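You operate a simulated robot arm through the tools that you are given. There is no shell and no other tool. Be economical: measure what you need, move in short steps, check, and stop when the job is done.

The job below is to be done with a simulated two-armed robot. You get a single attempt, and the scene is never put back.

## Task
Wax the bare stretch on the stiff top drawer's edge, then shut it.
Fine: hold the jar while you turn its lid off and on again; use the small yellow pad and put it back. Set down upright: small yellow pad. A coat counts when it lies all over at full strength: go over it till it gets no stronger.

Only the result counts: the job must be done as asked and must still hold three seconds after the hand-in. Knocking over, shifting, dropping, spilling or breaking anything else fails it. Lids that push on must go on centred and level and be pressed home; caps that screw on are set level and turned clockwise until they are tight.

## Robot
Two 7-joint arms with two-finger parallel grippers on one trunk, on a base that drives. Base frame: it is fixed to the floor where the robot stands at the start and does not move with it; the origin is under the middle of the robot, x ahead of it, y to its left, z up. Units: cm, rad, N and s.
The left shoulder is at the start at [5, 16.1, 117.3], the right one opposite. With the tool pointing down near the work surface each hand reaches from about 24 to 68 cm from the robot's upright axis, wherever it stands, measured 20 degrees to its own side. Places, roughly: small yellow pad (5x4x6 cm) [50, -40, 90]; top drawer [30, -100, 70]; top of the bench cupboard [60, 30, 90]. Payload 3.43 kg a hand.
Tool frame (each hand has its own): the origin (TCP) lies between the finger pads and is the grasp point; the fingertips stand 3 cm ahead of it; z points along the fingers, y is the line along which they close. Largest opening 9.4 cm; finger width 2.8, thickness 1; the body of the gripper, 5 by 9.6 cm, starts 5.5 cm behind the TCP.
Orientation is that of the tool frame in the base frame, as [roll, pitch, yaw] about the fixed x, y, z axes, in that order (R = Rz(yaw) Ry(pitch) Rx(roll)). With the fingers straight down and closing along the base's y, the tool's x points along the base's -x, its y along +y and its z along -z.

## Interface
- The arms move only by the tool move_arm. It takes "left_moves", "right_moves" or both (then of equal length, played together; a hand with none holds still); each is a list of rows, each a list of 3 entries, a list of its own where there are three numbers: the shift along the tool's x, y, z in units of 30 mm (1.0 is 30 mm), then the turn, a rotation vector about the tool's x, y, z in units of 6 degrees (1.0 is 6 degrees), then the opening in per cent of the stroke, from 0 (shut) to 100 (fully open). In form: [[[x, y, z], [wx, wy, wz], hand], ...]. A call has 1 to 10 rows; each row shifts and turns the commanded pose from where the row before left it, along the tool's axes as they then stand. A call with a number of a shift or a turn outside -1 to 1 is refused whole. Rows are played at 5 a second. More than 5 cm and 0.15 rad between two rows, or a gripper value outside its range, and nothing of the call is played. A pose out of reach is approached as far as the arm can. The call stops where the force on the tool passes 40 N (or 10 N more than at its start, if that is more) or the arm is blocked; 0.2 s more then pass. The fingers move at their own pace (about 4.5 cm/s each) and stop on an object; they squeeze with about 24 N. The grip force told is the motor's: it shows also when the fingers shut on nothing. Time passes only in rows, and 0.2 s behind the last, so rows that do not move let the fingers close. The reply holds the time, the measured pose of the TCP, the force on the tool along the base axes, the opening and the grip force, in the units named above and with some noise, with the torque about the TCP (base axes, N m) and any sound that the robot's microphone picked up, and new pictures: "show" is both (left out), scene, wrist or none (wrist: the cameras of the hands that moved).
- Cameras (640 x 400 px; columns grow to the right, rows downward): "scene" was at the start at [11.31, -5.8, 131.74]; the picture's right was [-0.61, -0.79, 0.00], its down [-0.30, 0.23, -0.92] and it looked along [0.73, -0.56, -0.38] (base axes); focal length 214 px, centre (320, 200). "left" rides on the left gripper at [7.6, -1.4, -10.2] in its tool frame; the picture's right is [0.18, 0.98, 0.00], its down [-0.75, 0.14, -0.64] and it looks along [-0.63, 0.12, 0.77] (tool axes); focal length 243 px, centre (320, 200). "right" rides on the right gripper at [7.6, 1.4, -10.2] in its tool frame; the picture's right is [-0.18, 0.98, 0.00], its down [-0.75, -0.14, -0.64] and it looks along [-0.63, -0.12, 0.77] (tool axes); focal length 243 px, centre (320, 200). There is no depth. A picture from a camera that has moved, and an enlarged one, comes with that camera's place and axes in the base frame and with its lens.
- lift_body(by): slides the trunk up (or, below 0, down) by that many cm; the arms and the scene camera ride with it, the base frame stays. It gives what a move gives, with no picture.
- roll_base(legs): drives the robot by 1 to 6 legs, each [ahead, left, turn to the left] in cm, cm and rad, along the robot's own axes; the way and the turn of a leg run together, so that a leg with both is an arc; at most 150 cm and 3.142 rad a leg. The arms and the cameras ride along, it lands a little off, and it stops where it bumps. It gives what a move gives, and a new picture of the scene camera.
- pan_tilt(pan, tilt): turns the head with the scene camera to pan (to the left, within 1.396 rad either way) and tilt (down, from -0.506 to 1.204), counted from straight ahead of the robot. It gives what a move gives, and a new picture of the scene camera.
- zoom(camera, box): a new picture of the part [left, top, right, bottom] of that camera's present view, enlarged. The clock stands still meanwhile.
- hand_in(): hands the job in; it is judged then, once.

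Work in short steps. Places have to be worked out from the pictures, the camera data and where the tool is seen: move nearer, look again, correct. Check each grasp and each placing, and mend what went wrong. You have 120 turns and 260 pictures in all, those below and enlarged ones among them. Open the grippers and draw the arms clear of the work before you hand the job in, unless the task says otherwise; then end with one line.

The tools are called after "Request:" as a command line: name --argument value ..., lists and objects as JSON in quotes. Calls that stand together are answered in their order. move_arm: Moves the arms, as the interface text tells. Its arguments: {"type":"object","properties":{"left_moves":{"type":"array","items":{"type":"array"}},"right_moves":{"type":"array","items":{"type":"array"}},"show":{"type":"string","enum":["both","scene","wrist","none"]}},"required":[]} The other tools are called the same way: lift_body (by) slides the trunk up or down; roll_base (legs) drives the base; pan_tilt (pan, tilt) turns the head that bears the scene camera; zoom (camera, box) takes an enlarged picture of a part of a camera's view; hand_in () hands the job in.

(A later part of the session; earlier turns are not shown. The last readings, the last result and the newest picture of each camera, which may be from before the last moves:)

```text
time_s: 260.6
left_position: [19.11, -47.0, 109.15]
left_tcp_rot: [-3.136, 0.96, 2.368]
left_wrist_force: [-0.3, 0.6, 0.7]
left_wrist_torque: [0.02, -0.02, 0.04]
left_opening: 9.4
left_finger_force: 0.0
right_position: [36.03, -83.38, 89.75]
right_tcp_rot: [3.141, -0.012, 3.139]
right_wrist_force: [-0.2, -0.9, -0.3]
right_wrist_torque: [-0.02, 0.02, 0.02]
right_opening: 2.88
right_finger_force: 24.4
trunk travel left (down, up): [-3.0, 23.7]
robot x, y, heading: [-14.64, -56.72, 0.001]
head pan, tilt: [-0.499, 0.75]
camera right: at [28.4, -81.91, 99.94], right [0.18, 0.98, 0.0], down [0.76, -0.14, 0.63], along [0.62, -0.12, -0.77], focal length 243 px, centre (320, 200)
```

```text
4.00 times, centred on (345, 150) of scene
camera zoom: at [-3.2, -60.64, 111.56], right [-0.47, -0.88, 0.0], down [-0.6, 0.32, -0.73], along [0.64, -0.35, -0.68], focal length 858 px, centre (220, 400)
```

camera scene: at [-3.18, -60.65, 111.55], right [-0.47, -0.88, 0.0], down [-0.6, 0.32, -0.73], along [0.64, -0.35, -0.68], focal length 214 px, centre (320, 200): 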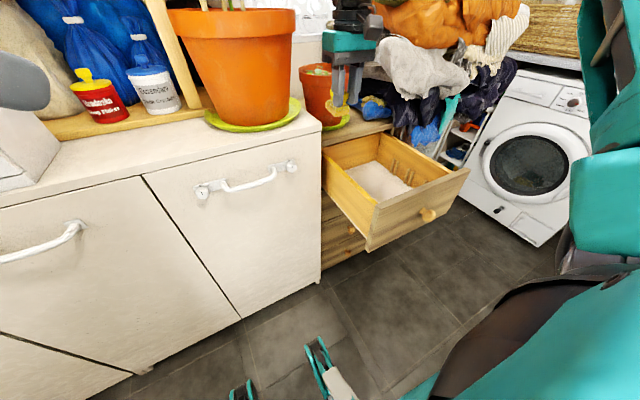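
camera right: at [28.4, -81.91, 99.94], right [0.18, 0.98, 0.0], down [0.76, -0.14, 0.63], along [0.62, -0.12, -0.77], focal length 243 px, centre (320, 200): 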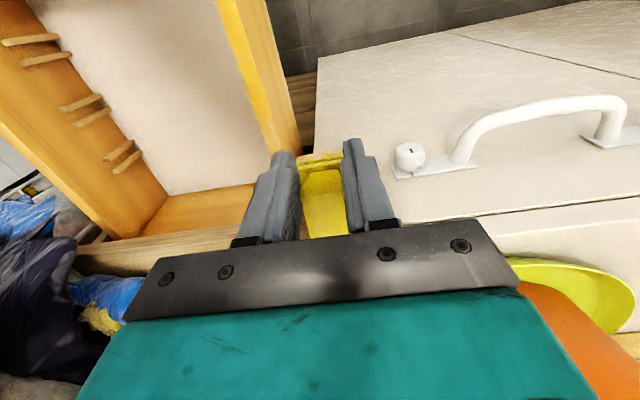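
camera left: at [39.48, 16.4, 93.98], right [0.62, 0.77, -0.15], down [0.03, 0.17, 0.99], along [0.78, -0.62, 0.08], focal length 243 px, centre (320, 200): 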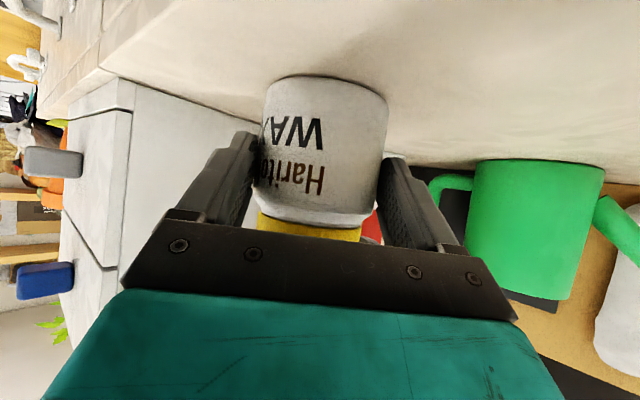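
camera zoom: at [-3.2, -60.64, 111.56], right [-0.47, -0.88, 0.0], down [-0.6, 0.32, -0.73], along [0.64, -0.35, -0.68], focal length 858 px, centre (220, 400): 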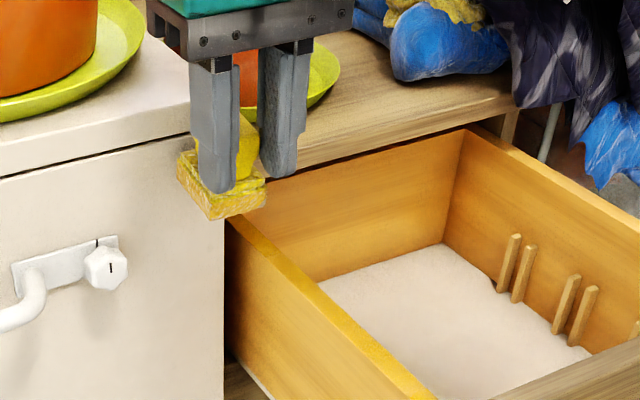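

In position. Push gently until the base is flush with the bench face, then back off and check the pad.

Request:
move_arm --right_moves '[[[-0.5, 0, 0], [0, 0, 0], 10], [[-0.25, 0, 0], [0, 0, 0], 10], [[-0.15, 0, 0], [0, 0, 0], 10], [[-0.15, 0, 0], [0, 0, 0], 10], [[-0.12, 0, 0], [0, 0, 0], 10], [[-0.1, 0, 0], [0, 0, 0], 10]]' --show "none"

Request:
zoom --camera "scene" --box '[305, 110, 375, 180]'

```text
time_s: 262.0
left_position: [18.94, -46.99, 109.12]
left_tcp_rot: [3.141, 0.964, 2.366]
left_wrist_force: [1.3, -0.5, -0.3]
left_wrist_torque: [-0.01, -0.01, -0.01]
left_opening: 9.39
left_finger_force: 0.0
right_position: [39.6, -83.3, 89.77]
right_tcp_rot: [-3.14, -0.011, 3.139]
right_wrist_force: [-17.2, -0.6, 8.5]
right_wrist_torque: [0.02, 0.48, 0.0]
right_opening: 2.87
right_finger_force: 24.0
trunk travel left (down, up): [-3.0, 23.7]
robot x, y, heading: [-14.59, -56.3, 0.004]
head pan, tilt: [-0.499, 0.75]
```

```text
5.71 times, centred on (340, 145) of scene
camera zoom: at [-3.41, -60.61, 111.6], right [-0.47, -0.88, 0.0], down [-0.6, 0.32, -0.73], along [0.65, -0.35, -0.68], focal length 1226 px, centre (206, 514)
```

zoom: 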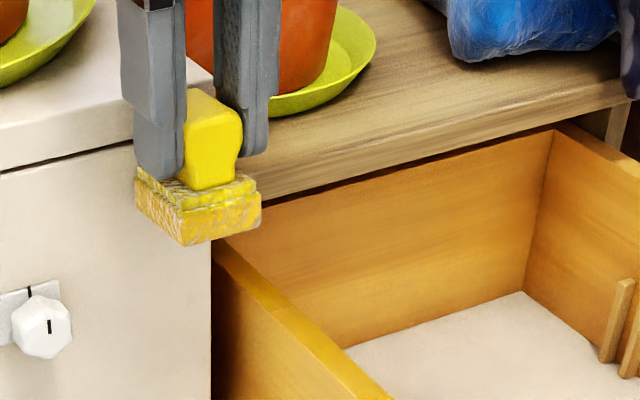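

The pad is level and centred again. I return to the rail's rear, press, and make outward strokes with lifted returns, then the front.

Request:
move_arm --right_moves '[[[0.5, 0, 0], [0, 0, 0], 10], [[0.2, -1, 0], [0, 0, 0], 10], [[0, -1, 0], [0, 0, 0], 10], [[0, 0, 1], [0, 0, 0], 10], [[0, 0, 1], [0, 0, 0], 10], [[-0.65, 0, 0.15], [0, 0, 0], 10], [[0, 0, 0.12], [0, 0, 0], 10], [[0, 0, 0.06], [0, 0, 0], 10], [[0, 0, 0.04], [0, 0, 0], 10]]' --show "none"

Request:
move_arm --right_moves '[[[0, 0, 0.02], [0, 0, 0], 10], [[0, 0, 0], [0, 0, 0], 10]]' --show "none"

Request:
zoom --camera "scene" --box '[310, 120, 390, 200]'

```text
time_s: 264.0
left_position: [19.04, -47.09, 109.1]
left_tcp_rot: [-3.14, 0.963, 2.366]
left_wrist_force: [1.0, -0.5, 0.1]
left_wrist_torque: [-0.01, -0.02, -0.01]
left_opening: 9.39
left_finger_force: 0.0
right_position: [39.6, -89.45, 82.62]
right_tcp_rot: [-3.141, -0.011, 3.14]
right_wrist_force: [0.0, -0.5, 4.1]
right_wrist_torque: [-0.02, -0.12, 0.0]
right_opening: 2.89
right_finger_force: 24.5
trunk travel left (down, up): [-3.0, 23.7]
robot x, y, heading: [-14.6, -56.37, 0.0]
head pan, tilt: [-0.499, 0.75]
```

```text
time_s: 264.6
left_position: [18.91, -46.9, 109.07]
left_tcp_rot: [-3.14, 0.962, 2.368]
left_wrist_force: [-0.2, 0.6, -0.4]
left_wrist_torque: [0.02, -0.03, 0.0]
left_opening: 9.4
left_finger_force: 0.1
right_position: [39.43, -89.27, 82.58]
right_tcp_rot: [-3.14, -0.008, 3.14]
right_wrist_force: [-0.2, -1.7, 8.2]
right_wrist_torque: [-0.02, -0.29, -0.05]
right_opening: 2.86
right_finger_force: 23.9
trunk travel left (down, up): [-3.0, 23.7]
robot x, y, heading: [-14.72, -56.63, 0.01]
head pan, tilt: [-0.499, 0.75]
```

```text
5.00 times, centred on (350, 160) of scene
camera zoom: at [-3.28, -60.62, 111.58], right [-0.47, -0.88, 0.0], down [-0.6, 0.32, -0.73], along [0.64, -0.35, -0.68], focal length 1072 px, centre (170, 400)
```

zoom: 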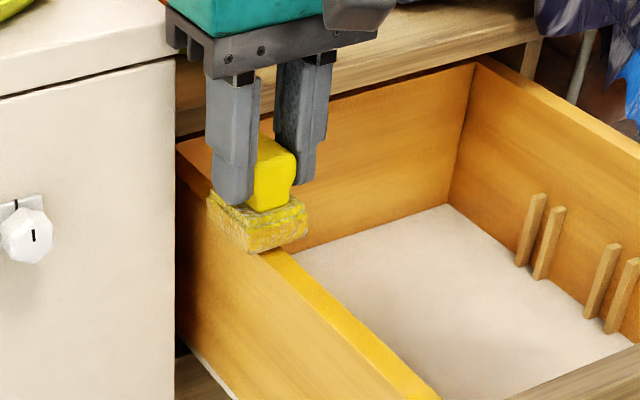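

Contact now at the pad's rear edge (8 N), i.e. x≈42, beyond the boundary. Outward strokes over the rear zone.

Request:
move_arm --right_moves '[[[0.2, 0, 0.02], [0, 0, 0], 10], [[0.3, 0, 0], [0, 0, 0], 10], [[0.3, 0, 0], [0, 0, 0], 10], [[0.3, 0, 0], [0, 0, 0], 10], [[0.3, 0, 0], [0, 0, 0], 10], [[0, 0, -0.25], [0, 0, 0], 10], [[-0.8, 0, 0], [0, 0, 0], 10], [[-0.6, 0, 0.25], [0, 0, 0], 10], [[0.2, 0, 0.02], [0, 0, 0], 10], [[0.3, 0, 0], [0, 0, 0], 10]]' --show "none"

Request:
move_arm --right_moves '[[[0.3, 0, 0], [0, 0, 0], 10], [[0.3, 0, 0], [0, 0, 0], 10], [[0.3, 0, 0], [0, 0, 0], 10], [[0, 0, -0.25], [0, 0, 0], 10], [[-0.8, 0, 0], [0, 0, 0], 10], [[-0.6, 0, 0.25], [0, 0, 0], 10], [[0.2, 0, 0.02], [0, 0, 0], 10], [[0.3, 0, 0], [0, 0, 0], 10], [[0.3, 0, 0], [0, 0, 0], 10], [[0.3, 0, 0], [0, 0, 0], 10]]' --show "none"

Request:
move_arm --right_moves '[[[0, 0, -0.5], [0, 0, 0], 10], [[0.5, 0, -1], [0, 0, 0], 10], [[1, 0, -1], [0, 0, 0], 10], [[1, 0, -1], [0, 0, 0], 10], [[1, 0, -0.5], [0, 0, 0], 10], [[1, 0, 0], [0, 0, 0], 10], [[1, 0, 0], [0, 0, 0], 10]]' --show "none"

Request:
zoom --camera "scene" --box '[320, 150, 362, 178]'

Request:
zoom --camera "scene" --box '[330, 165, 390, 210]'

```text
time_s: 266.8
left_position: [19.03, -47.07, 109.09]
left_tcp_rot: [-3.14, 0.962, 2.365]
left_wrist_force: [-0.2, 1.1, 0.0]
left_wrist_torque: [0.0, 0.01, -0.01]
left_opening: 9.4
left_finger_force: 0.1
right_position: [38.09, -89.25, 82.54]
right_tcp_rot: [3.14, -0.005, 3.14]
right_wrist_force: [5.0, 0.2, 12.7]
right_wrist_torque: [0.05, -0.64, 0.0]
right_opening: 2.87
right_finger_force: 23.8
trunk travel left (down, up): [-3.0, 23.7]
robot x, y, heading: [-14.62, -56.4, 0.006]
head pan, tilt: [-0.499, 0.75]
```

```text
time_s: 269.0
left_position: [18.95, -46.93, 109.12]
left_tcp_rot: [-3.141, 0.963, 2.367]
left_wrist_force: [0.0, -0.5, 0.1]
left_wrist_torque: [-0.02, 0.02, -0.04]
left_opening: 9.38
left_finger_force: 0.1
right_position: [36.29, -89.25, 82.28]
right_tcp_rot: [-3.139, -0.01, 3.141]
right_wrist_force: [4.7, 0.4, 12.5]
right_wrist_torque: [0.03, -0.65, -0.05]
right_opening: 2.9
right_finger_force: 24.6
trunk travel left (down, up): [-3.0, 23.7]
robot x, y, heading: [-14.46, -56.23, 0.01]
head pan, tilt: [-0.499, 0.75]
```

```text
time_s: 270.6
left_position: [19.16, -47.04, 109.22]
left_tcp_rot: [-3.139, 0.962, 2.367]
left_wrist_force: [-0.9, 0.6, -0.1]
left_wrist_torque: [-0.03, -0.01, 0.03]
left_opening: 9.41
left_finger_force: 0.1
right_position: [19.82, -89.31, 94.38]
right_tcp_rot: [-3.141, -0.012, 3.139]
right_wrist_force: [-1.4, 0.1, -1.0]
right_wrist_torque: [0.02, 0.0, 0.01]
right_opening: 2.89
right_finger_force: 24.5
trunk travel left (down, up): [-3.0, 23.7]
robot x, y, heading: [-14.7, -56.54, 0.002]
head pan, tilt: [-0.499, 0.75]
```

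```text
14.29 times, centred on (341, 164) of scene
camera zoom: at [-3.22, -60.66, 111.57], right [-0.47, -0.88, 0.0], down [-0.6, 0.32, -0.73], along [0.64, -0.35, -0.68], focal length 3064 px, centre (20, 714)
```

zoom: 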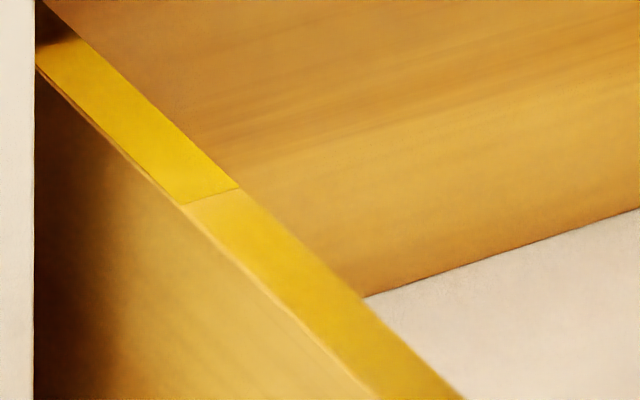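

```text
8.89 times, centred on (360, 188) of scene
camera zoom: at [-3.22, -60.66, 111.57], right [-0.47, -0.88, 0.0], down [-0.6, 0.32, -0.73], along [0.64, -0.35, -0.68], focal length 1906 px, centre (-36, 311)
```

zoom: 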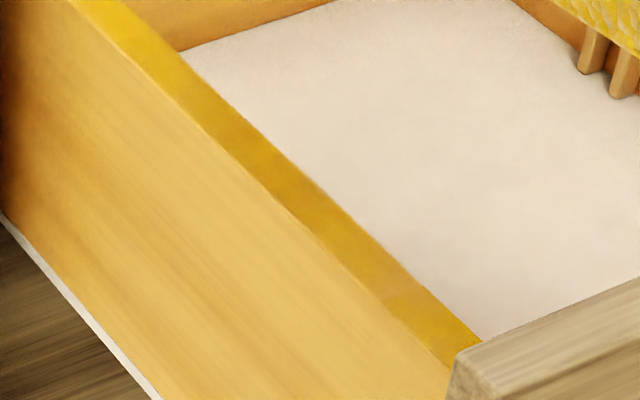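

The coat is now even save for what looks like edge blending; I accept it. Next I shut the drawer: yaw the hand −90° so the finger's flat outer side (beyond the pad) can push the front panel.

Request:
move_arm --right_moves '[[[0, 0, 0], [0, 0, 1], 10], [[0, 0, 0], [0, 0, 1], 10], [[0, 0, 0], [0, 0, 1], 10], [[0, 0, 0], [0, 0, 1], 10], [[0, 0, 0], [0, 0, 1], 10], [[0, 0, 0], [0, 0, 1], 10], [[0, 0, 0], [0, 0, 1], 10], [[0, 0, 0], [0, 0, 1], 10], [[0, 0, 0], [0, 0, 1], 10], [[0, 0, 0], [0, 0, 1], 10]]' --show "none"

Request:
move_arm --right_moves '[[[0, 0, 0], [0, 0, 1], 10], [[0, 0, 0], [0, 0, 1], 10], [[0, 0, 0], [0, 0, 1], 10], [[0, 0, 0], [0, 0, 1], 10], [[0, 0, 0], [0, 0, 1], 10], [[-0.86, -0.85, 0], [0, 0, 0], 10], [[-0.86, -0.85, 0], [0, 0, 0], 10], [[-0.86, -0.85, 0], [0, 0, 0], 10]]' --show "none"

Request:
move_arm --right_moves '[[[0, 0, 0.9], [0, 0, 0], 10], [[0, 0, 0.9], [0, 0, 0], 10], [[0, 0, 0.9], [0, 0, 0], 10], [[0, 0, 0.9], [0, 0, 0], 10], [[0, 0, 0.9], [0, 0, 0], 10], [[0, 0, 0.85], [0, 0, 0], 10]]'

```text
time_s: 272.8
left_position: [19.1, -47.0, 109.08]
left_tcp_rot: [-3.138, 0.961, 2.367]
left_wrist_force: [0.7, -0.4, -0.8]
left_wrist_torque: [-0.01, -0.01, 0.02]
left_opening: 9.41
left_finger_force: 0.0
right_position: [19.8, -89.19, 94.56]
right_tcp_rot: [-3.13, -0.005, 2.092]
right_wrist_force: [-0.1, -0.4, 0.3]
right_wrist_torque: [0.02, -0.03, 0.02]
right_opening: 2.86
right_finger_force: 24.3
trunk travel left (down, up): [-3.0, 23.7]
robot x, y, heading: [-14.26, -56.61, 0.007]
head pan, tilt: [-0.499, 0.75]
```

```text
time_s: 274.6
left_position: [19.14, -46.99, 109.13]
left_tcp_rot: [-3.138, 0.962, 2.366]
left_wrist_force: [-0.4, 0.2, -0.1]
left_wrist_torque: [0.0, 0.02, -0.02]
left_opening: 9.44
left_finger_force: 0.0
right_position: [12.17, -97.12, 94.56]
right_tcp_rot: [-3.13, 0.002, 1.569]
right_wrist_force: [0.7, -0.2, 0.0]
right_wrist_torque: [-0.02, -0.02, 0.02]
right_opening: 2.89
right_finger_force: 24.1
trunk travel left (down, up): [-3.0, 23.7]
robot x, y, heading: [-14.25, -56.33, 0.008]
head pan, tilt: [-0.499, 0.75]
```

```text
time_s: 276.0
left_position: [19.07, -46.97, 109.03]
left_tcp_rot: [-3.137, 0.962, 2.365]
left_wrist_force: [0.9, -0.5, -0.3]
left_wrist_torque: [0.02, -0.05, -0.03]
left_opening: 9.41
left_finger_force: 0.2
right_position: [12.03, -97.0, 78.47]
right_tcp_rot: [-3.132, 0.001, 1.57]
right_wrist_force: [0.2, -0.2, -0.6]
right_wrist_torque: [-0.03, 0.03, 0.0]
right_opening: 2.89
right_finger_force: 23.9
trunk travel left (down, up): [-3.0, 23.7]
robot x, y, heading: [-14.69, -56.64, 0.004]
head pan, tilt: [-0.499, 0.75]
camera scene: at [-3.21, -60.65, 111.56], right [-0.47, -0.88, 0.0], down [-0.6, 0.32, -0.73], along [0.64, -0.35, -0.68], focal length 214 px, centre (320, 200)
camera right: at [13.48, -89.39, 88.73], right [0.98, -0.19, -0.01], down [-0.13, -0.75, 0.64], along [-0.13, -0.63, -0.76], focal length 243 px, centre (320, 200)
```

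scene: 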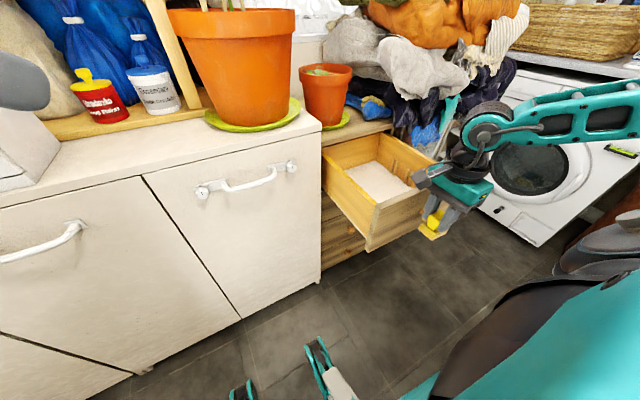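
right: 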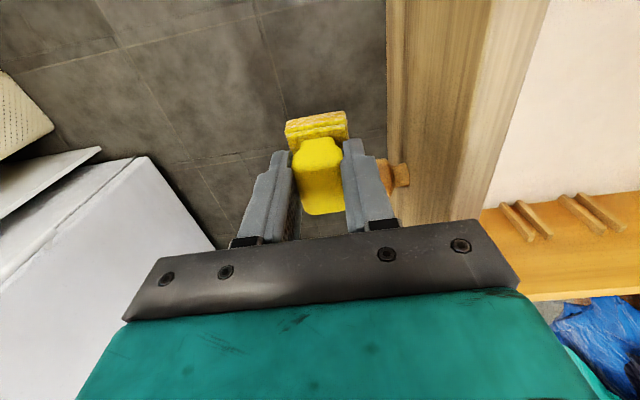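

I shift +y 2 cm to clear the knob, then push the panel +x with the arm.

Request:
move_arm --right_moves '[[[0.7, 0, 0], [0, 0, 0], 10], [[0, 0.7, 0], [0, 0, 0], 10], [[0, 0.7, 0], [0, 0, 0], 10], [[0, 0.7, 0], [0, 0, 0], 10], [[0, 0.7, 0], [0, 0, 0], 10], [[0, 0.7, 0], [0, 0, 0], 10], [[0, 0.7, 0], [0, 0, 0], 10], [[0, 0.7, 0], [0, 0, 0], 10]]' --show "scene"

Request:
zoom --camera "right" --box '[0, 0, 640, 400]'

```text
time_s: 277.8
left_position: [19.05, -47.05, 109.04]
left_tcp_rot: [-3.138, 0.961, 2.366]
left_wrist_force: [0.0, -0.8, -1.3]
left_wrist_torque: [0.02, -0.02, -0.03]
left_opening: 9.41
left_finger_force: 0.1
right_position: [26.74, -94.96, 78.35]
right_tcp_rot: [-3.128, 0.002, 1.568]
right_wrist_force: [-0.9, 0.5, -0.5]
right_wrist_torque: [0.01, 0.01, -0.01]
right_opening: 2.87
right_finger_force: 24.3
trunk travel left (down, up): [-3.0, 23.7]
robot x, y, heading: [-14.69, -56.18, 0.007]
head pan, tilt: [-0.499, 0.75]
camera scene: at [-3.21, -60.64, 111.56], right [-0.47, -0.88, 0.0], down [-0.6, 0.32, -0.73], along [0.64, -0.35, -0.68], focal length 214 px, centre (320, 200)
```

scene: 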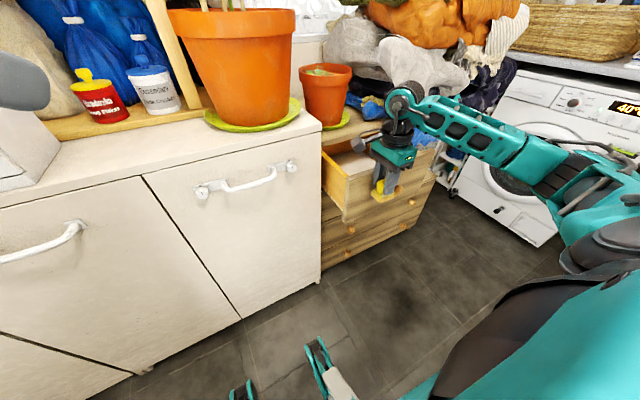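

```text
1.00 times, centred on (320, 200) of right (not enlarged: the box is as wide or as high as the picture)
camera zoom: at [28.21, -87.38, 88.55], right [0.98, -0.19, -0.01], down [-0.14, -0.75, 0.65], along [-0.13, -0.63, -0.76], focal length 243 px, centre (320, 200)
```

zoom: 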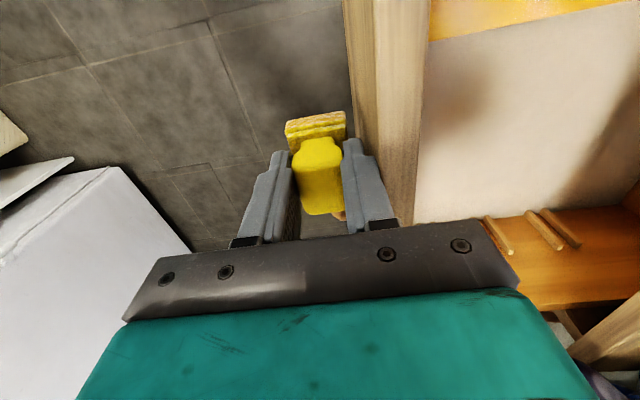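

Closing smoothly. I continue pushing 11 cm, a touch further from the bench end.

Request:
move_arm --right_moves '[[[-0.2, 0.3, 0], [0, 0, 0], 10], [[0, 0.6, 0], [0, 0, 0], 10], [[0, 0.6, 0], [0, 0, 0], 10], [[0, 0.6, 0], [0, 0, 0], 10], [[0, 0.6, 0], [0, 0, 0], 10], [[0, 0.5, 0], [0, 0, 0], 10], [[0, 0.4, 0], [0, 0, 0], 10]]' --show "none"

Request:
roll_base --legs '[[2.5, 0, 0]]'

Request:
zoom --camera "scene" --box '[300, 60, 480, 230]'

```text
time_s: 279.4
left_position: [19.06, -47.01, 109.02]
left_tcp_rot: [-3.141, 0.961, 2.367]
left_wrist_force: [-0.5, -0.1, -0.1]
left_wrist_torque: [0.0, -0.02, 0.0]
left_opening: 9.41
left_finger_force: 0.0
right_position: [37.7, -95.75, 78.28]
right_tcp_rot: [-3.131, 0.003, 1.571]
right_wrist_force: [-2.3, 1.5, 0.0]
right_wrist_torque: [0.0, -0.04, 0.06]
right_opening: 2.87
right_finger_force: 23.7
trunk travel left (down, up): [-3.0, 23.7]
robot x, y, heading: [-14.68, -56.65, 0.005]
head pan, tilt: [-0.499, 0.75]
```

```text
time_s: 280.2
left_position: [21.64, -46.96, 109.1]
left_tcp_rot: [-3.138, 0.959, 2.366]
left_wrist_force: [-0.4, -0.7, 0.1]
left_wrist_torque: [0.0, -0.02, -0.01]
left_opening: 9.4
left_finger_force: 0.0
right_position: [40.09, -95.64, 78.34]
right_tcp_rot: [-3.131, -0.002, 1.568]
right_wrist_force: [1.3, -0.1, 0.8]
right_wrist_torque: [0.02, -0.02, -0.01]
right_opening: 2.89
right_finger_force: 24.3
trunk travel left (down, up): [-3.0, 23.7]
robot x, y, heading: [-12.14, -56.5, 0.007]
head pan, tilt: [-0.499, 0.75]
camera scene: at [-0.69, -60.63, 111.56], right [-0.47, -0.88, 0.0], down [-0.6, 0.32, -0.73], along [0.64, -0.35, -0.68], focal length 214 px, centre (320, 200)
```

scene: 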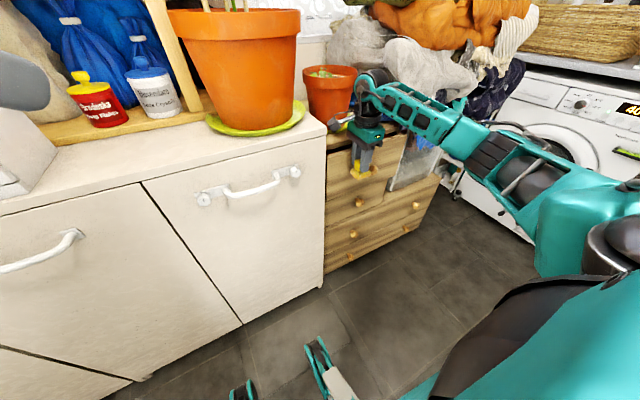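

```text
2.35 times, centred on (390, 145) of scene
camera zoom: at [-0.69, -60.63, 111.56], right [-0.47, -0.88, 0.0], down [-0.6, 0.32, -0.73], along [0.64, -0.35, -0.68], focal length 505 px, centre (155, 329)
```

zoom: 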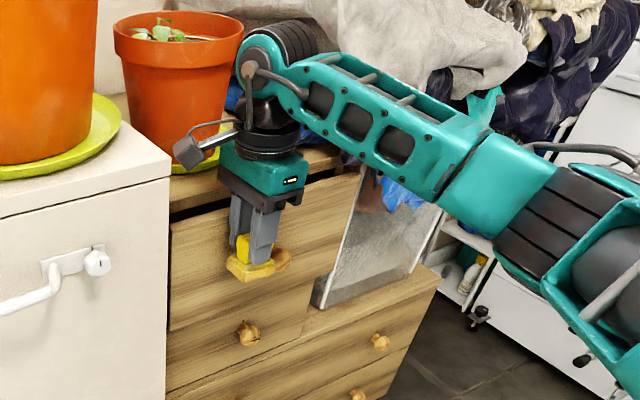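

Almost shut; a dark gap remains above the panel. I push on in small steps until it meets the stop.

Request:
move_arm --right_moves '[[[0, 0.25, 0], [0, 0, 0], 10], [[0, 0.25, 0], [0, 0, 0], 10], [[0, 0.2, 0], [0, 0, 0], 10], [[0, 0.2, 0], [0, 0, 0], 10], [[0, 0.15, 0], [0, 0, 0], 10], [[0, 0.15, 0], [0, 0, 0], 10]]' --show "none"

Request:
zoom --camera "scene" --box '[310, 80, 450, 220]'

```text
time_s: 281.6
left_position: [21.52, -47.02, 109.15]
left_tcp_rot: [3.141, 0.963, 2.366]
left_wrist_force: [0.0, 0.5, 0.3]
left_wrist_torque: [-0.05, 0.01, 0.0]
left_opening: 9.41
left_finger_force: 0.0
right_position: [43.58, -95.72, 78.33]
right_tcp_rot: [-3.127, 0.001, 1.568]
right_wrist_force: [-11.5, -3.4, 4.6]
right_wrist_torque: [0.71, -0.59, 0.27]
right_opening: 2.87
right_finger_force: 24.2
trunk travel left (down, up): [-3.0, 23.7]
robot x, y, heading: [-12.18, -56.32, 0.007]
head pan, tilt: [-0.499, 0.75]
```

```text
2.86 times, centred on (380, 150) of scene
camera zoom: at [-0.85, -60.64, 111.58], right [-0.47, -0.88, 0.0], down [-0.6, 0.32, -0.73], along [0.64, -0.35, -0.68], focal length 613 px, centre (149, 343)
```

zoom: 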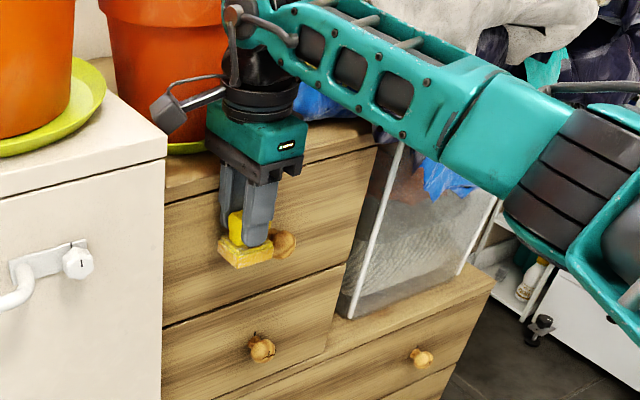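

Contact near the stop. I back off and raise, check the drawer, then carry the pad back toward its place (yaw back to 0 on the way).

Request:
move_arm --right_moves '[[[0, -1, 0], [0, 0, 0], 10], [[0, -1, 0], [0, 0, 0], 10], [[0, -1, 0], [0, 0, 0], 10], [[0, -1, 0], [0, 0, 0], 10], [[0, 0, -1], [0, 0, 0], 10], [[0, 0, -1], [0, 0, 0], 10], [[0, 0, -1], [0, 0, 0], 10], [[0, 0, -1], [0, 0, 0], 10], [[0, 0, -1], [0, 0, 0], 10], [[0, 0, -1], [0, 0, 0], 10]]' --show "none"

Request:
zoom --camera "scene" --box '[310, 80, 450, 220]'

Request:
lift_body --by 12

Request:
roll_base --legs '[[-6, 0, 0], [0, 48.2, -0.007]]'

Request:
move_arm --right_moves '[[[0, 0, 0], [0, 0, -1], 10], [[0, 0, 0], [0, 0, -1], 10], [[0, 0, 0], [0, 0, -1], 10], [[0, 0, 0], [0, 0, -1], 10], [[0, 0, 0], [0, 0, -1], 10], [[0, 0, 0], [0, 0, -1], 10], [[0, 0, 0], [0, 0, -1], 10], [[0, 0, 0], [0, 0, -1], 10], [[0, 0, 0], [0, 0, -1], 10], [[0, 0, 0], [0, 0, -1], 10]]' --show "none"

Request:
move_arm --right_moves '[[[0, 0, 0], [0, 0, -1], 10], [[0, 0, 0], [0, 0, -1], 10], [[0, 0, 0], [0, 0, -1], 10], [[0, 0, 0], [0, 0, -1], 10], [[0, 0, 0], [0, 0, -1], 10], [[-0.78, 0.66, 0], [0, 0, 0], 10], [[-0.78, 0.66, 0], [0, 0, 0], 10], [[-0.78, 0.66, 0], [0, 0, 0], 10], [[-0.78, 0.66, 0], [0, 0, 0], 10]]' --show "none"

Request:
roll_base --legs '[[13, 0, 0]]'

Request:
zoom --camera "right" --box '[160, 40, 480, 240]'

```text
time_s: 283.8
left_position: [21.45, -46.96, 109.08]
left_tcp_rot: [-3.139, 0.961, 2.367]
left_wrist_force: [0.1, -0.2, 0.9]
left_wrist_torque: [0.0, 0.0, -0.03]
left_opening: 9.39
left_finger_force: 0.1
right_position: [31.85, -95.65, 96.4]
right_tcp_rot: [-3.13, 0.001, 1.57]
right_wrist_force: [0.0, 0.1, -0.6]
right_wrist_torque: [0.0, -0.02, 0.0]
right_opening: 2.88
right_finger_force: 23.5
trunk travel left (down, up): [-3.0, 23.7]
robot x, y, heading: [-11.92, -56.64, 0.003]
head pan, tilt: [-0.499, 0.75]
```

```text
2.86 times, centred on (380, 150) of scene
camera zoom: at [-0.72, -60.62, 111.56], right [-0.47, -0.88, 0.0], down [-0.6, 0.32, -0.73], along [0.64, -0.35, -0.68], focal length 613 px, centre (149, 343)
```

zoom: 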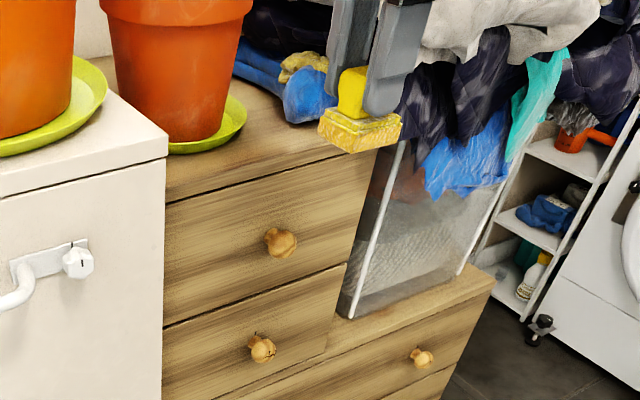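

```text
time_s: 285.3
left_position: [21.52, -47.02, 120.99]
left_tcp_rot: [-3.137, 0.963, 2.366]
left_wrist_force: [-0.9, 0.7, 0.0]
left_wrist_torque: [-0.01, 0.0, 0.02]
left_opening: 9.42
left_finger_force: 0.1
right_position: [31.82, -95.57, 108.32]
right_tcp_rot: [-3.129, -0.002, 1.572]
right_wrist_force: [0.5, -0.2, 0.2]
right_wrist_torque: [0.02, 0.02, 0.01]
right_opening: 2.88
right_finger_force: 24.1
trunk travel left (down, up): [-15.0, 11.7]
robot x, y, heading: [-12.3, -56.47, 0.007]
head pan, tilt: [-0.499, 0.75]
```

```text
time_s: 290.7
left_position: [15.62, 1.4, 121.1]
left_tcp_rot: [-3.139, 0.961, 2.359]
left_wrist_force: [0.1, -0.7, -0.2]
left_wrist_torque: [0.01, 0.0, 0.04]
left_opening: 9.4
left_finger_force: 0.1
right_position: [25.5, -47.3, 108.4]
right_tcp_rot: [-3.131, 0.002, 1.561]
right_wrist_force: [-0.4, -0.2, -0.1]
right_wrist_torque: [-0.02, 0.0, -0.02]
right_opening: 2.88
right_finger_force: 23.9
trunk travel left (down, up): [-15.0, 11.7]
robot x, y, heading: [-17.92, -8.05, -0.002]
head pan, tilt: [-0.499, 0.75]
camera scene: at [-6.75, -12.09, 123.56], right [-0.48, -0.88, 0.0], down [-0.6, 0.33, -0.73], along [0.64, -0.35, -0.68], focal length 214 px, centre (320, 200)
```

scene: 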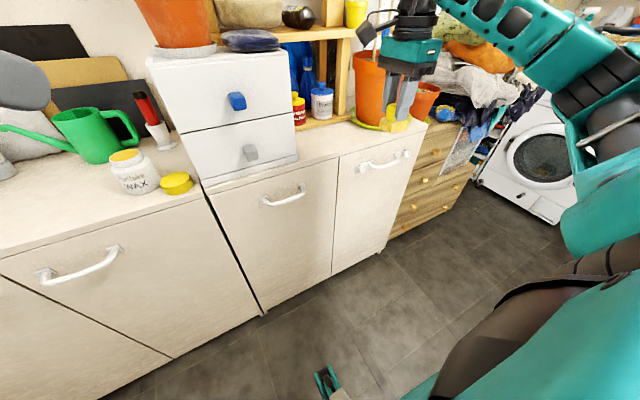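

```text
time_s: 292.9
left_position: [15.61, 1.4, 121.15]
left_tcp_rot: [-3.139, 0.962, 2.36]
left_wrist_force: [-0.1, 0.1, -0.4]
left_wrist_torque: [-0.02, -0.02, 0.07]
left_opening: 9.4
left_finger_force: 0.1
right_position: [25.52, -47.35, 108.35]
right_tcp_rot: [-3.138, -0.009, 2.613]
right_wrist_force: [0.9, 0.6, -0.4]
right_wrist_torque: [-0.01, 0.01, 0.01]
right_opening: 2.89
right_finger_force: 24.2
trunk travel left (down, up): [-15.0, 11.7]
robot x, y, heading: [-17.81, -7.7, -0.0]
head pan, tilt: [-0.499, 0.75]
```

```text
time_s: 294.9
left_position: [15.64, 1.35, 121.06]
left_tcp_rot: [-3.139, 0.963, 2.361]
left_wrist_force: [-0.1, -0.8, 0.1]
left_wrist_torque: [-0.01, 0.01, 0.01]
left_opening: 9.41
left_finger_force: 0.0
right_position: [35.01, -39.5, 108.43]
right_tcp_rot: [-3.139, -0.012, 3.133]
right_wrist_force: [0.5, -0.5, -0.8]
right_wrist_torque: [-0.03, 0.0, -0.03]
right_opening: 2.89
right_finger_force: 24.1
trunk travel left (down, up): [-15.0, 11.7]
robot x, y, heading: [-18.32, -8.35, 0.003]
head pan, tilt: [-0.499, 0.75]
```

```text
time_s: 296.1
left_position: [28.67, 1.42, 121.04]
left_tcp_rot: [-3.138, 0.962, 2.361]
left_wrist_force: [-0.4, -0.5, -1.1]
left_wrist_torque: [0.0, 0.01, -0.01]
left_opening: 9.4
left_finger_force: 0.0
right_position: [47.98, -39.48, 108.31]
right_tcp_rot: [-3.141, -0.013, 3.134]
right_wrist_force: [0.8, -0.1, -0.5]
right_wrist_torque: [0.05, 0.0, 0.0]
right_opening: 2.88
right_finger_force: 24.0
trunk travel left (down, up): [-15.0, 11.7]
robot x, y, heading: [-4.97, -7.62, 0.001]
head pan, tilt: [-0.499, 0.75]
camera scene: at [6.26, -12.11, 123.55], right [-0.48, -0.88, 0.0], down [-0.6, 0.33, -0.73], along [0.64, -0.35, -0.68], focal length 214 px, centre (320, 200)
```

scene: 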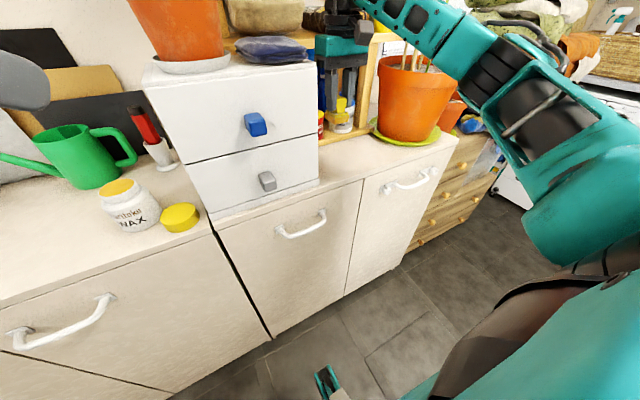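

```text
2.00 times, centred on (320, 140) of right
camera zoom: at [40.32, -37.99, 118.6], right [0.19, 0.98, 0.0], down [0.76, -0.15, 0.63], along [0.62, -0.12, -0.77], focal length 485 px, centre (320, 320)
```

zoom: 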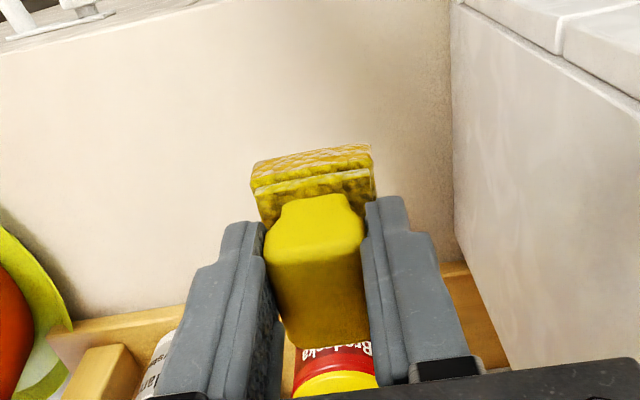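

The drawer is flush shut. I set the pad down at its place, release, rise, and drive to the jar, yawing the right hand to −93° for the lid.

Request:
move_arm --right_moves '[[[-0.28, 0, 0], [0, 0, 0], 10], [[0, 0, 1], [0, 0, 0], 10], [[0, 0, 1], [0, 0, 0], 10], [[0, 0, 1], [0, 0, 0], 10], [[0, 0, 1], [0, 0, 0], 10], [[0, 0, 0.3], [0, 0, 0], 10], [[0, 0, 0.1], [0, 0, 0], 10], [[0, 0, 0.04], [0, 0, 0], 10], [[0, 0, 0], [0, 0, 0], 10]]' --show "none"

Request:
zoom --camera "scene" --box '[290, 60, 390, 160]'

```text
time_s: 298.1
left_position: [28.48, 1.45, 121.08]
left_tcp_rot: [-3.138, 0.961, 2.361]
left_wrist_force: [-0.4, 0.5, 0.5]
left_wrist_torque: [0.03, 0.01, 0.02]
left_opening: 9.4
left_finger_force: 0.0
right_position: [48.54, -39.49, 94.91]
right_tcp_rot: [3.141, -0.01, 3.133]
right_wrist_force: [0.1, 0.1, -0.7]
right_wrist_torque: [0.04, 0.01, -0.01]
right_opening: 2.89
right_finger_force: 24.1
trunk travel left (down, up): [-15.0, 11.7]
robot x, y, heading: [-4.97, -8.02, -0.0]
head pan, tilt: [-0.499, 0.75]
```

```text
4.00 times, centred on (340, 110) of scene
camera zoom: at [6.2, -12.11, 123.56], right [-0.48, -0.88, 0.0], down [-0.6, 0.33, -0.73], along [0.64, -0.35, -0.68], focal length 858 px, centre (240, 560)
```

zoom: 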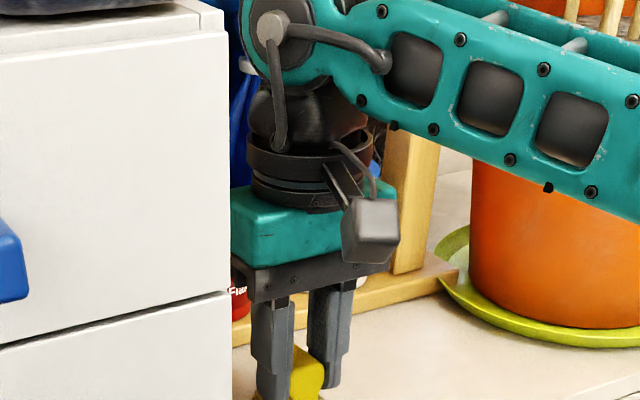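

A last 2 mm down, release, rise, check; then drive to the jar and yaw the right hand.

Request:
move_arm --right_moves '[[[0, 0, 0.05], [0, 0, 0], 10], [[0, 0, 0.04], [0, 0, 0], 10], [[0, 0, 0], [0, 0, 0], 45], [[0, 0, 0], [0, 0, 0], 65], [[0, 0, -0.4], [0, 0, 0], 65], [[0, 0, -1], [0, 0, 0], 65], [[0, 0, -1], [0, 0, 0], 65], [[0, 0, -1], [0, 0, 0], 65], [[0, 0, -0.8], [0, 0, 0], 65]]' --show "wrist"

Request:
roll_base --legs '[[-14, 0, 0], [0, 39.5, 0], [15, 0, 0]]'

Request:
move_arm --right_moves '[[[0, 0, 0], [0, 0, 1], 90], [[0, 0, 0], [0, 0, 1], 90], [[0, 0, 0], [0, 0, 1], 90], [[0, 0, 0], [0, 0, 1], 90], [[0, 0, 0], [0, 0, 1], 90], [[0, 0, 0], [0, 0, 1], 90], [[0, 0, 0], [0, 0, 1], 90], [[0, 0, 0], [0, 0, 1], 90], [[0, 0, 0], [0, 0, 1], 90], [[0, 0, 0], [0, 0, 1], 90]]' --show "none"

Request:
move_arm --right_moves '[[[0, 0, 0], [0, 0, 1], 90], [[0, 0, 0], [0, 0, 1], 90], [[0, 0, 0], [0, 0, 1], 90], [[0, 0, 0], [0, 0, 1], 90], [[0, 0, 0], [0, 0, 1], 90], [[0, 0, 0], [0, 0, 0.5], 90]]' --show "wrist"

Request:
zoom --camera "scene" --box '[270, 80, 430, 200]'

```text
time_s: 300.1
left_position: [28.65, 1.38, 121.05]
left_tcp_rot: [-3.137, 0.962, 2.362]
left_wrist_force: [0.3, 0.8, -0.2]
left_wrist_torque: [0.01, 0.0, -0.02]
left_opening: 9.39
left_finger_force: 0.0
right_position: [48.79, -39.58, 107.28]
right_tcp_rot: [3.141, -0.011, 3.135]
right_wrist_force: [0.0, 0.1, -0.2]
right_wrist_torque: [0.0, 0.02, 0.01]
right_opening: 6.13
right_finger_force: 0.1
trunk travel left (down, up): [-15.0, 11.7]
robot x, y, heading: [-5.22, -8.21, -0.002]
head pan, tilt: [-0.499, 0.75]
camera right: at [41.07, -38.0, 117.66], right [0.19, 0.98, 0.0], down [0.76, -0.15, 0.63], along [0.62, -0.12, -0.77], focal length 243 px, centre (320, 200)
```

right: 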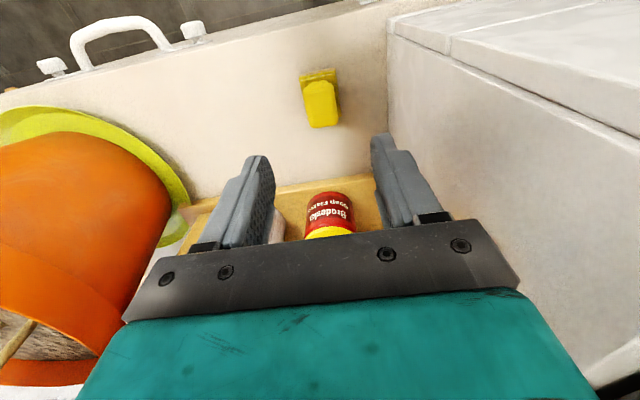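

```text
time_s: 306.1
left_position: [29.68, 40.64, 121.06]
left_tcp_rot: [-3.139, 0.962, 2.358]
left_wrist_force: [1.3, 0.9, -0.3]
left_wrist_torque: [-0.01, -0.01, -0.02]
left_opening: 9.41
left_finger_force: 0.0
right_position: [49.7, -0.16, 107.1]
right_tcp_rot: [3.141, -0.01, 3.131]
right_wrist_force: [0.3, 0.2, -0.4]
right_wrist_torque: [-0.01, 0.04, 0.01]
right_opening: 6.12
right_finger_force: 0.0
trunk travel left (down, up): [-15.0, 11.7]
robot x, y, heading: [-3.99, 31.46, -0.003]
head pan, tilt: [-0.499, 0.75]
camera scene: at [7.25, 27.32, 123.55], right [-0.48, -0.88, 0.0], down [-0.6, 0.33, -0.73], along [0.64, -0.35, -0.68], focal length 214 px, centre (320, 200)
```

scene: 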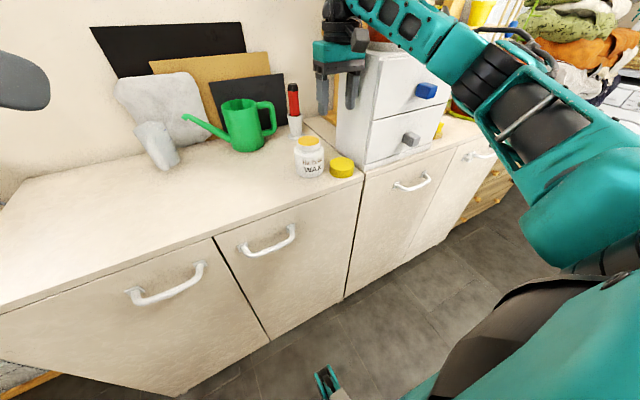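

```text
time_s: 308.3
left_position: [29.48, 40.85, 121.22]
left_tcp_rot: [-3.139, 0.962, 2.359]
left_wrist_force: [-0.4, -0.4, -0.5]
left_wrist_torque: [0.03, -0.01, -0.02]
left_opening: 9.4
left_finger_force: 0.2
right_position: [49.58, -0.26, 107.32]
right_tcp_rot: [-3.133, -0.004, 2.08]
right_wrist_force: [0.2, 0.1, 0.8]
right_wrist_torque: [-0.01, -0.02, -0.01]
right_opening: 8.45
right_finger_force: 0.1
trunk travel left (down, up): [-15.0, 11.7]
robot x, y, heading: [-4.0, 31.71, -0.002]
head pan, tilt: [-0.499, 0.75]
```

```text
time_s: 309.7
left_position: [29.68, 40.57, 121.06]
left_tcp_rot: [-3.14, 0.962, 2.359]
left_wrist_force: [-0.1, 0.1, 0.0]
left_wrist_torque: [0.01, 0.0, 0.01]
left_opening: 9.41
left_finger_force: 0.0
right_position: [49.61, -0.23, 107.27]
right_tcp_rot: [-3.131, 0.002, 1.503]
right_wrist_force: [-0.7, -0.7, 0.3]
right_wrist_torque: [-0.01, -0.03, -0.04]
right_opening: 8.47
right_finger_force: 0.0
trunk travel left (down, up): [-15.0, 11.7]
robot x, y, heading: [-4.34, 31.91, -0.008]
head pan, tilt: [-0.499, 0.75]
camera right: at [51.54, 7.3, 117.53], right [0.97, -0.25, -0.01], down [-0.18, -0.74, 0.64], along [-0.17, -0.62, -0.76], focal length 243 px, centre (320, 200)
```

right: 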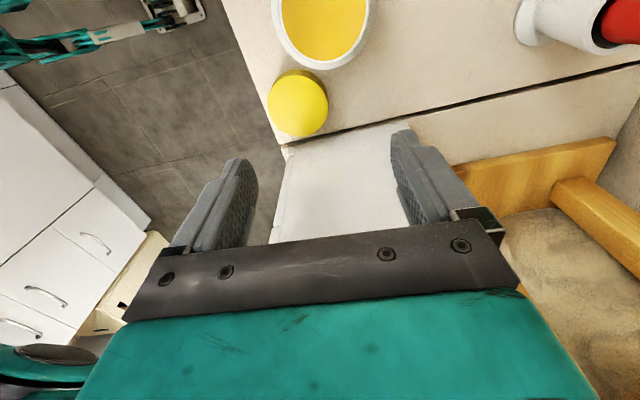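

```text
3.33 times, centred on (350, 140) of scene
camera zoom: at [7.19, 27.32, 123.56], right [-0.48, -0.88, 0.0], down [-0.6, 0.33, -0.73], along [0.64, -0.35, -0.68], focal length 715 px, centre (220, 400)
```

zoom: 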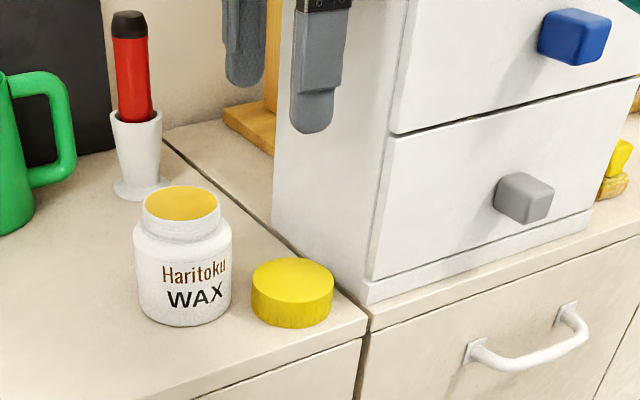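

Pad stands upright in place. Now the lid: the right hand grasps it where it was released, lifts it; then the left hand returns to grip the jar body.

Request:
move_arm --right_moves '[[[-0.309, -0.898, 0], [0, 0, 0], 95], [[0, 0, 1], [0, 0, 0], 95], [[0, 0, 1], [0, 0, 0], 95], [[0, 0, 1], [0, 0, 0], 95], [[0, 0, 1], [0, 0, 0], 95], [[0, 0, 0.4], [0, 0, 0], 95], [[0, 0, 0.17], [0, 0, 0], 95], [[0, 0, 0], [0, 0, 0], 40], [[0, 0, 0], [0, 0, 0], 30], [[0, 0, 0], [0, 0, 0], 30]]' --show "wrist"

Request:
move_arm --right_moves '[[[0, 0, -0.4], [0, 0, 0], 30], [[0, 0, -1], [0, 0, 0], 30], [[0, 0, -1], [0, 0, 0], 30], [[0, 0, -1], [0, 0, 0], 30], [[0, 0, -1], [0, 0, 0], 30]]' --show "none"

Request:
move_arm --left_moves '[[[0.129, -0.214, 0.924], [0, 0, 0], 100], [[0.129, -0.214, 0.924], [0, 0, 0], 100], [[0.129, -0.214, 0.924], [0, 0, 0], 100], [[0.129, -0.214, 0.924], [0, 0, 0], 100], [[0.129, -0.214, 0.924], [0, 0, 0], 100], [[0.129, -0.214, 0.924], [0, 0, 0], 100], [[0.129, -0.214, 0.924], [0, 0, 0], 100], [[0.129, -0.214, 0.924], [0, 0, 0], 100], [[0.129, -0.214, 0.924], [0, 0, 0], 100], [[0.129, -0.214, 0.924], [0, 0, 0], 100]]' --show "none"

Request:
move_arm --left_moves '[[[0.129, -0.214, 0.924], [0, 0, 0], 100], [[0.129, -0.214, 0.924], [0, 0, 0], 100], [[0.129, -0.214, 0.924], [0, 0, 0], 100], [[0.129, -0.214, 0.924], [0, 0, 0], 100]]' --show "both"

```text
time_s: 311.9
left_position: [29.6, 40.78, 121.08]
left_tcp_rot: [-3.138, 0.961, 2.36]
left_wrist_force: [-0.3, -0.3, -0.6]
left_wrist_torque: [0.02, -0.01, 0.0]
left_opening: 9.39
left_finger_force: 0.0
right_position: [46.8, -0.96, 93.59]
right_tcp_rot: [-3.132, 0.002, 1.509]
right_wrist_force: [0.5, -0.3, 0.0]
right_wrist_torque: [-0.01, 0.01, 0.01]
right_opening: 6.44
right_finger_force: 23.8
trunk travel left (down, up): [-15.0, 11.7]
robot x, y, heading: [-4.21, 31.53, -0.006]
head pan, tilt: [-0.499, 0.75]
camera right: at [48.61, 6.54, 103.84], right [0.97, -0.25, -0.01], down [-0.18, -0.74, 0.64], along [-0.17, -0.62, -0.76], focal length 243 px, centre (320, 200)
```

right: 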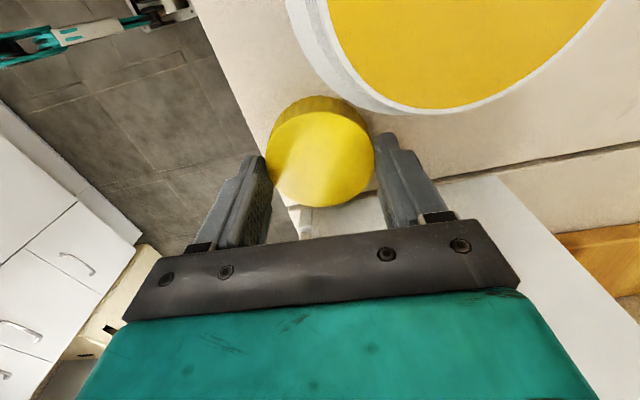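

```text
time_s: 313.1
left_position: [29.63, 40.87, 121.13]
left_tcp_rot: [-3.138, 0.962, 2.358]
left_wrist_force: [-0.8, 0.7, -0.1]
left_wrist_torque: [0.02, -0.01, 0.04]
left_opening: 9.4
left_finger_force: 0.1
right_position: [46.82, -0.87, 106.81]
right_tcp_rot: [-3.13, 0.004, 1.509]
right_wrist_force: [1.0, 0.0, -0.3]
right_wrist_torque: [-0.01, 0.02, 0.01]
right_opening: 6.44
right_finger_force: 24.3
trunk travel left (down, up): [-15.0, 11.7]
robot x, y, heading: [-3.99, 31.61, -0.001]
head pan, tilt: [-0.499, 0.75]
```

```text
time_s: 315.3
left_position: [39.45, 21.58, 101.87]
left_tcp_rot: [-3.14, 0.962, 2.356]
left_wrist_force: [-1.0, -0.7, -0.3]
left_wrist_torque: [-0.04, -0.01, -0.05]
left_opening: 9.39
left_finger_force: 0.1
right_position: [46.97, -1.0, 106.78]
right_tcp_rot: [-3.131, 0.001, 1.508]
right_wrist_force: [-0.4, 0.7, -0.3]
right_wrist_torque: [0.03, -0.01, 0.01]
right_opening: 6.41
right_finger_force: 24.0
trunk travel left (down, up): [-15.0, 11.7]
robot x, y, heading: [-3.99, 31.08, -0.001]
head pan, tilt: [-0.499, 0.75]
```

```text
time_s: 316.3
left_position: [43.37, 14.07, 94.4]
left_tcp_rot: [-3.139, 0.963, 2.358]
left_wrist_force: [0.2, -0.1, -0.7]
left_wrist_torque: [0.03, 0.0, 0.0]
left_opening: 9.4
left_finger_force: 0.1
right_position: [46.89, -1.03, 106.69]
right_tcp_rot: [-3.131, 0.003, 1.507]
right_wrist_force: [-0.7, 0.9, -0.7]
right_wrist_torque: [0.0, -0.01, -0.04]
right_opening: 6.43
right_finger_force: 24.4
trunk travel left (down, up): [-15.0, 11.7]
robot x, y, heading: [-4.21, 31.46, -0.003]
head pan, tilt: [-0.499, 0.75]
camera scene: at [7.2, 27.29, 123.56], right [-0.48, -0.88, 0.0], down [-0.6, 0.33, -0.73], along [0.64, -0.35, -0.68], focal length 214 px, centre (320, 200)
camera left: at [33.47, 22.17, 94.0], right [0.62, 0.77, -0.15], down [0.03, 0.17, 0.99], along [0.78, -0.62, 0.08], focal length 243 px, centre (320, 200)
```

scene: 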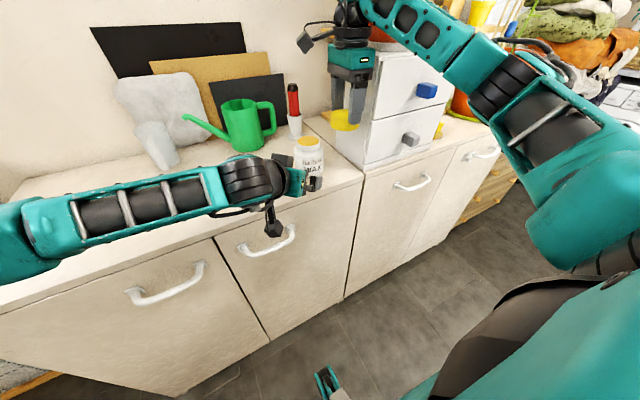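
left: 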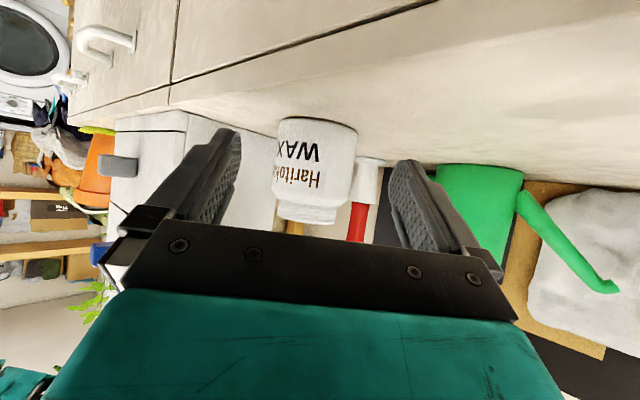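

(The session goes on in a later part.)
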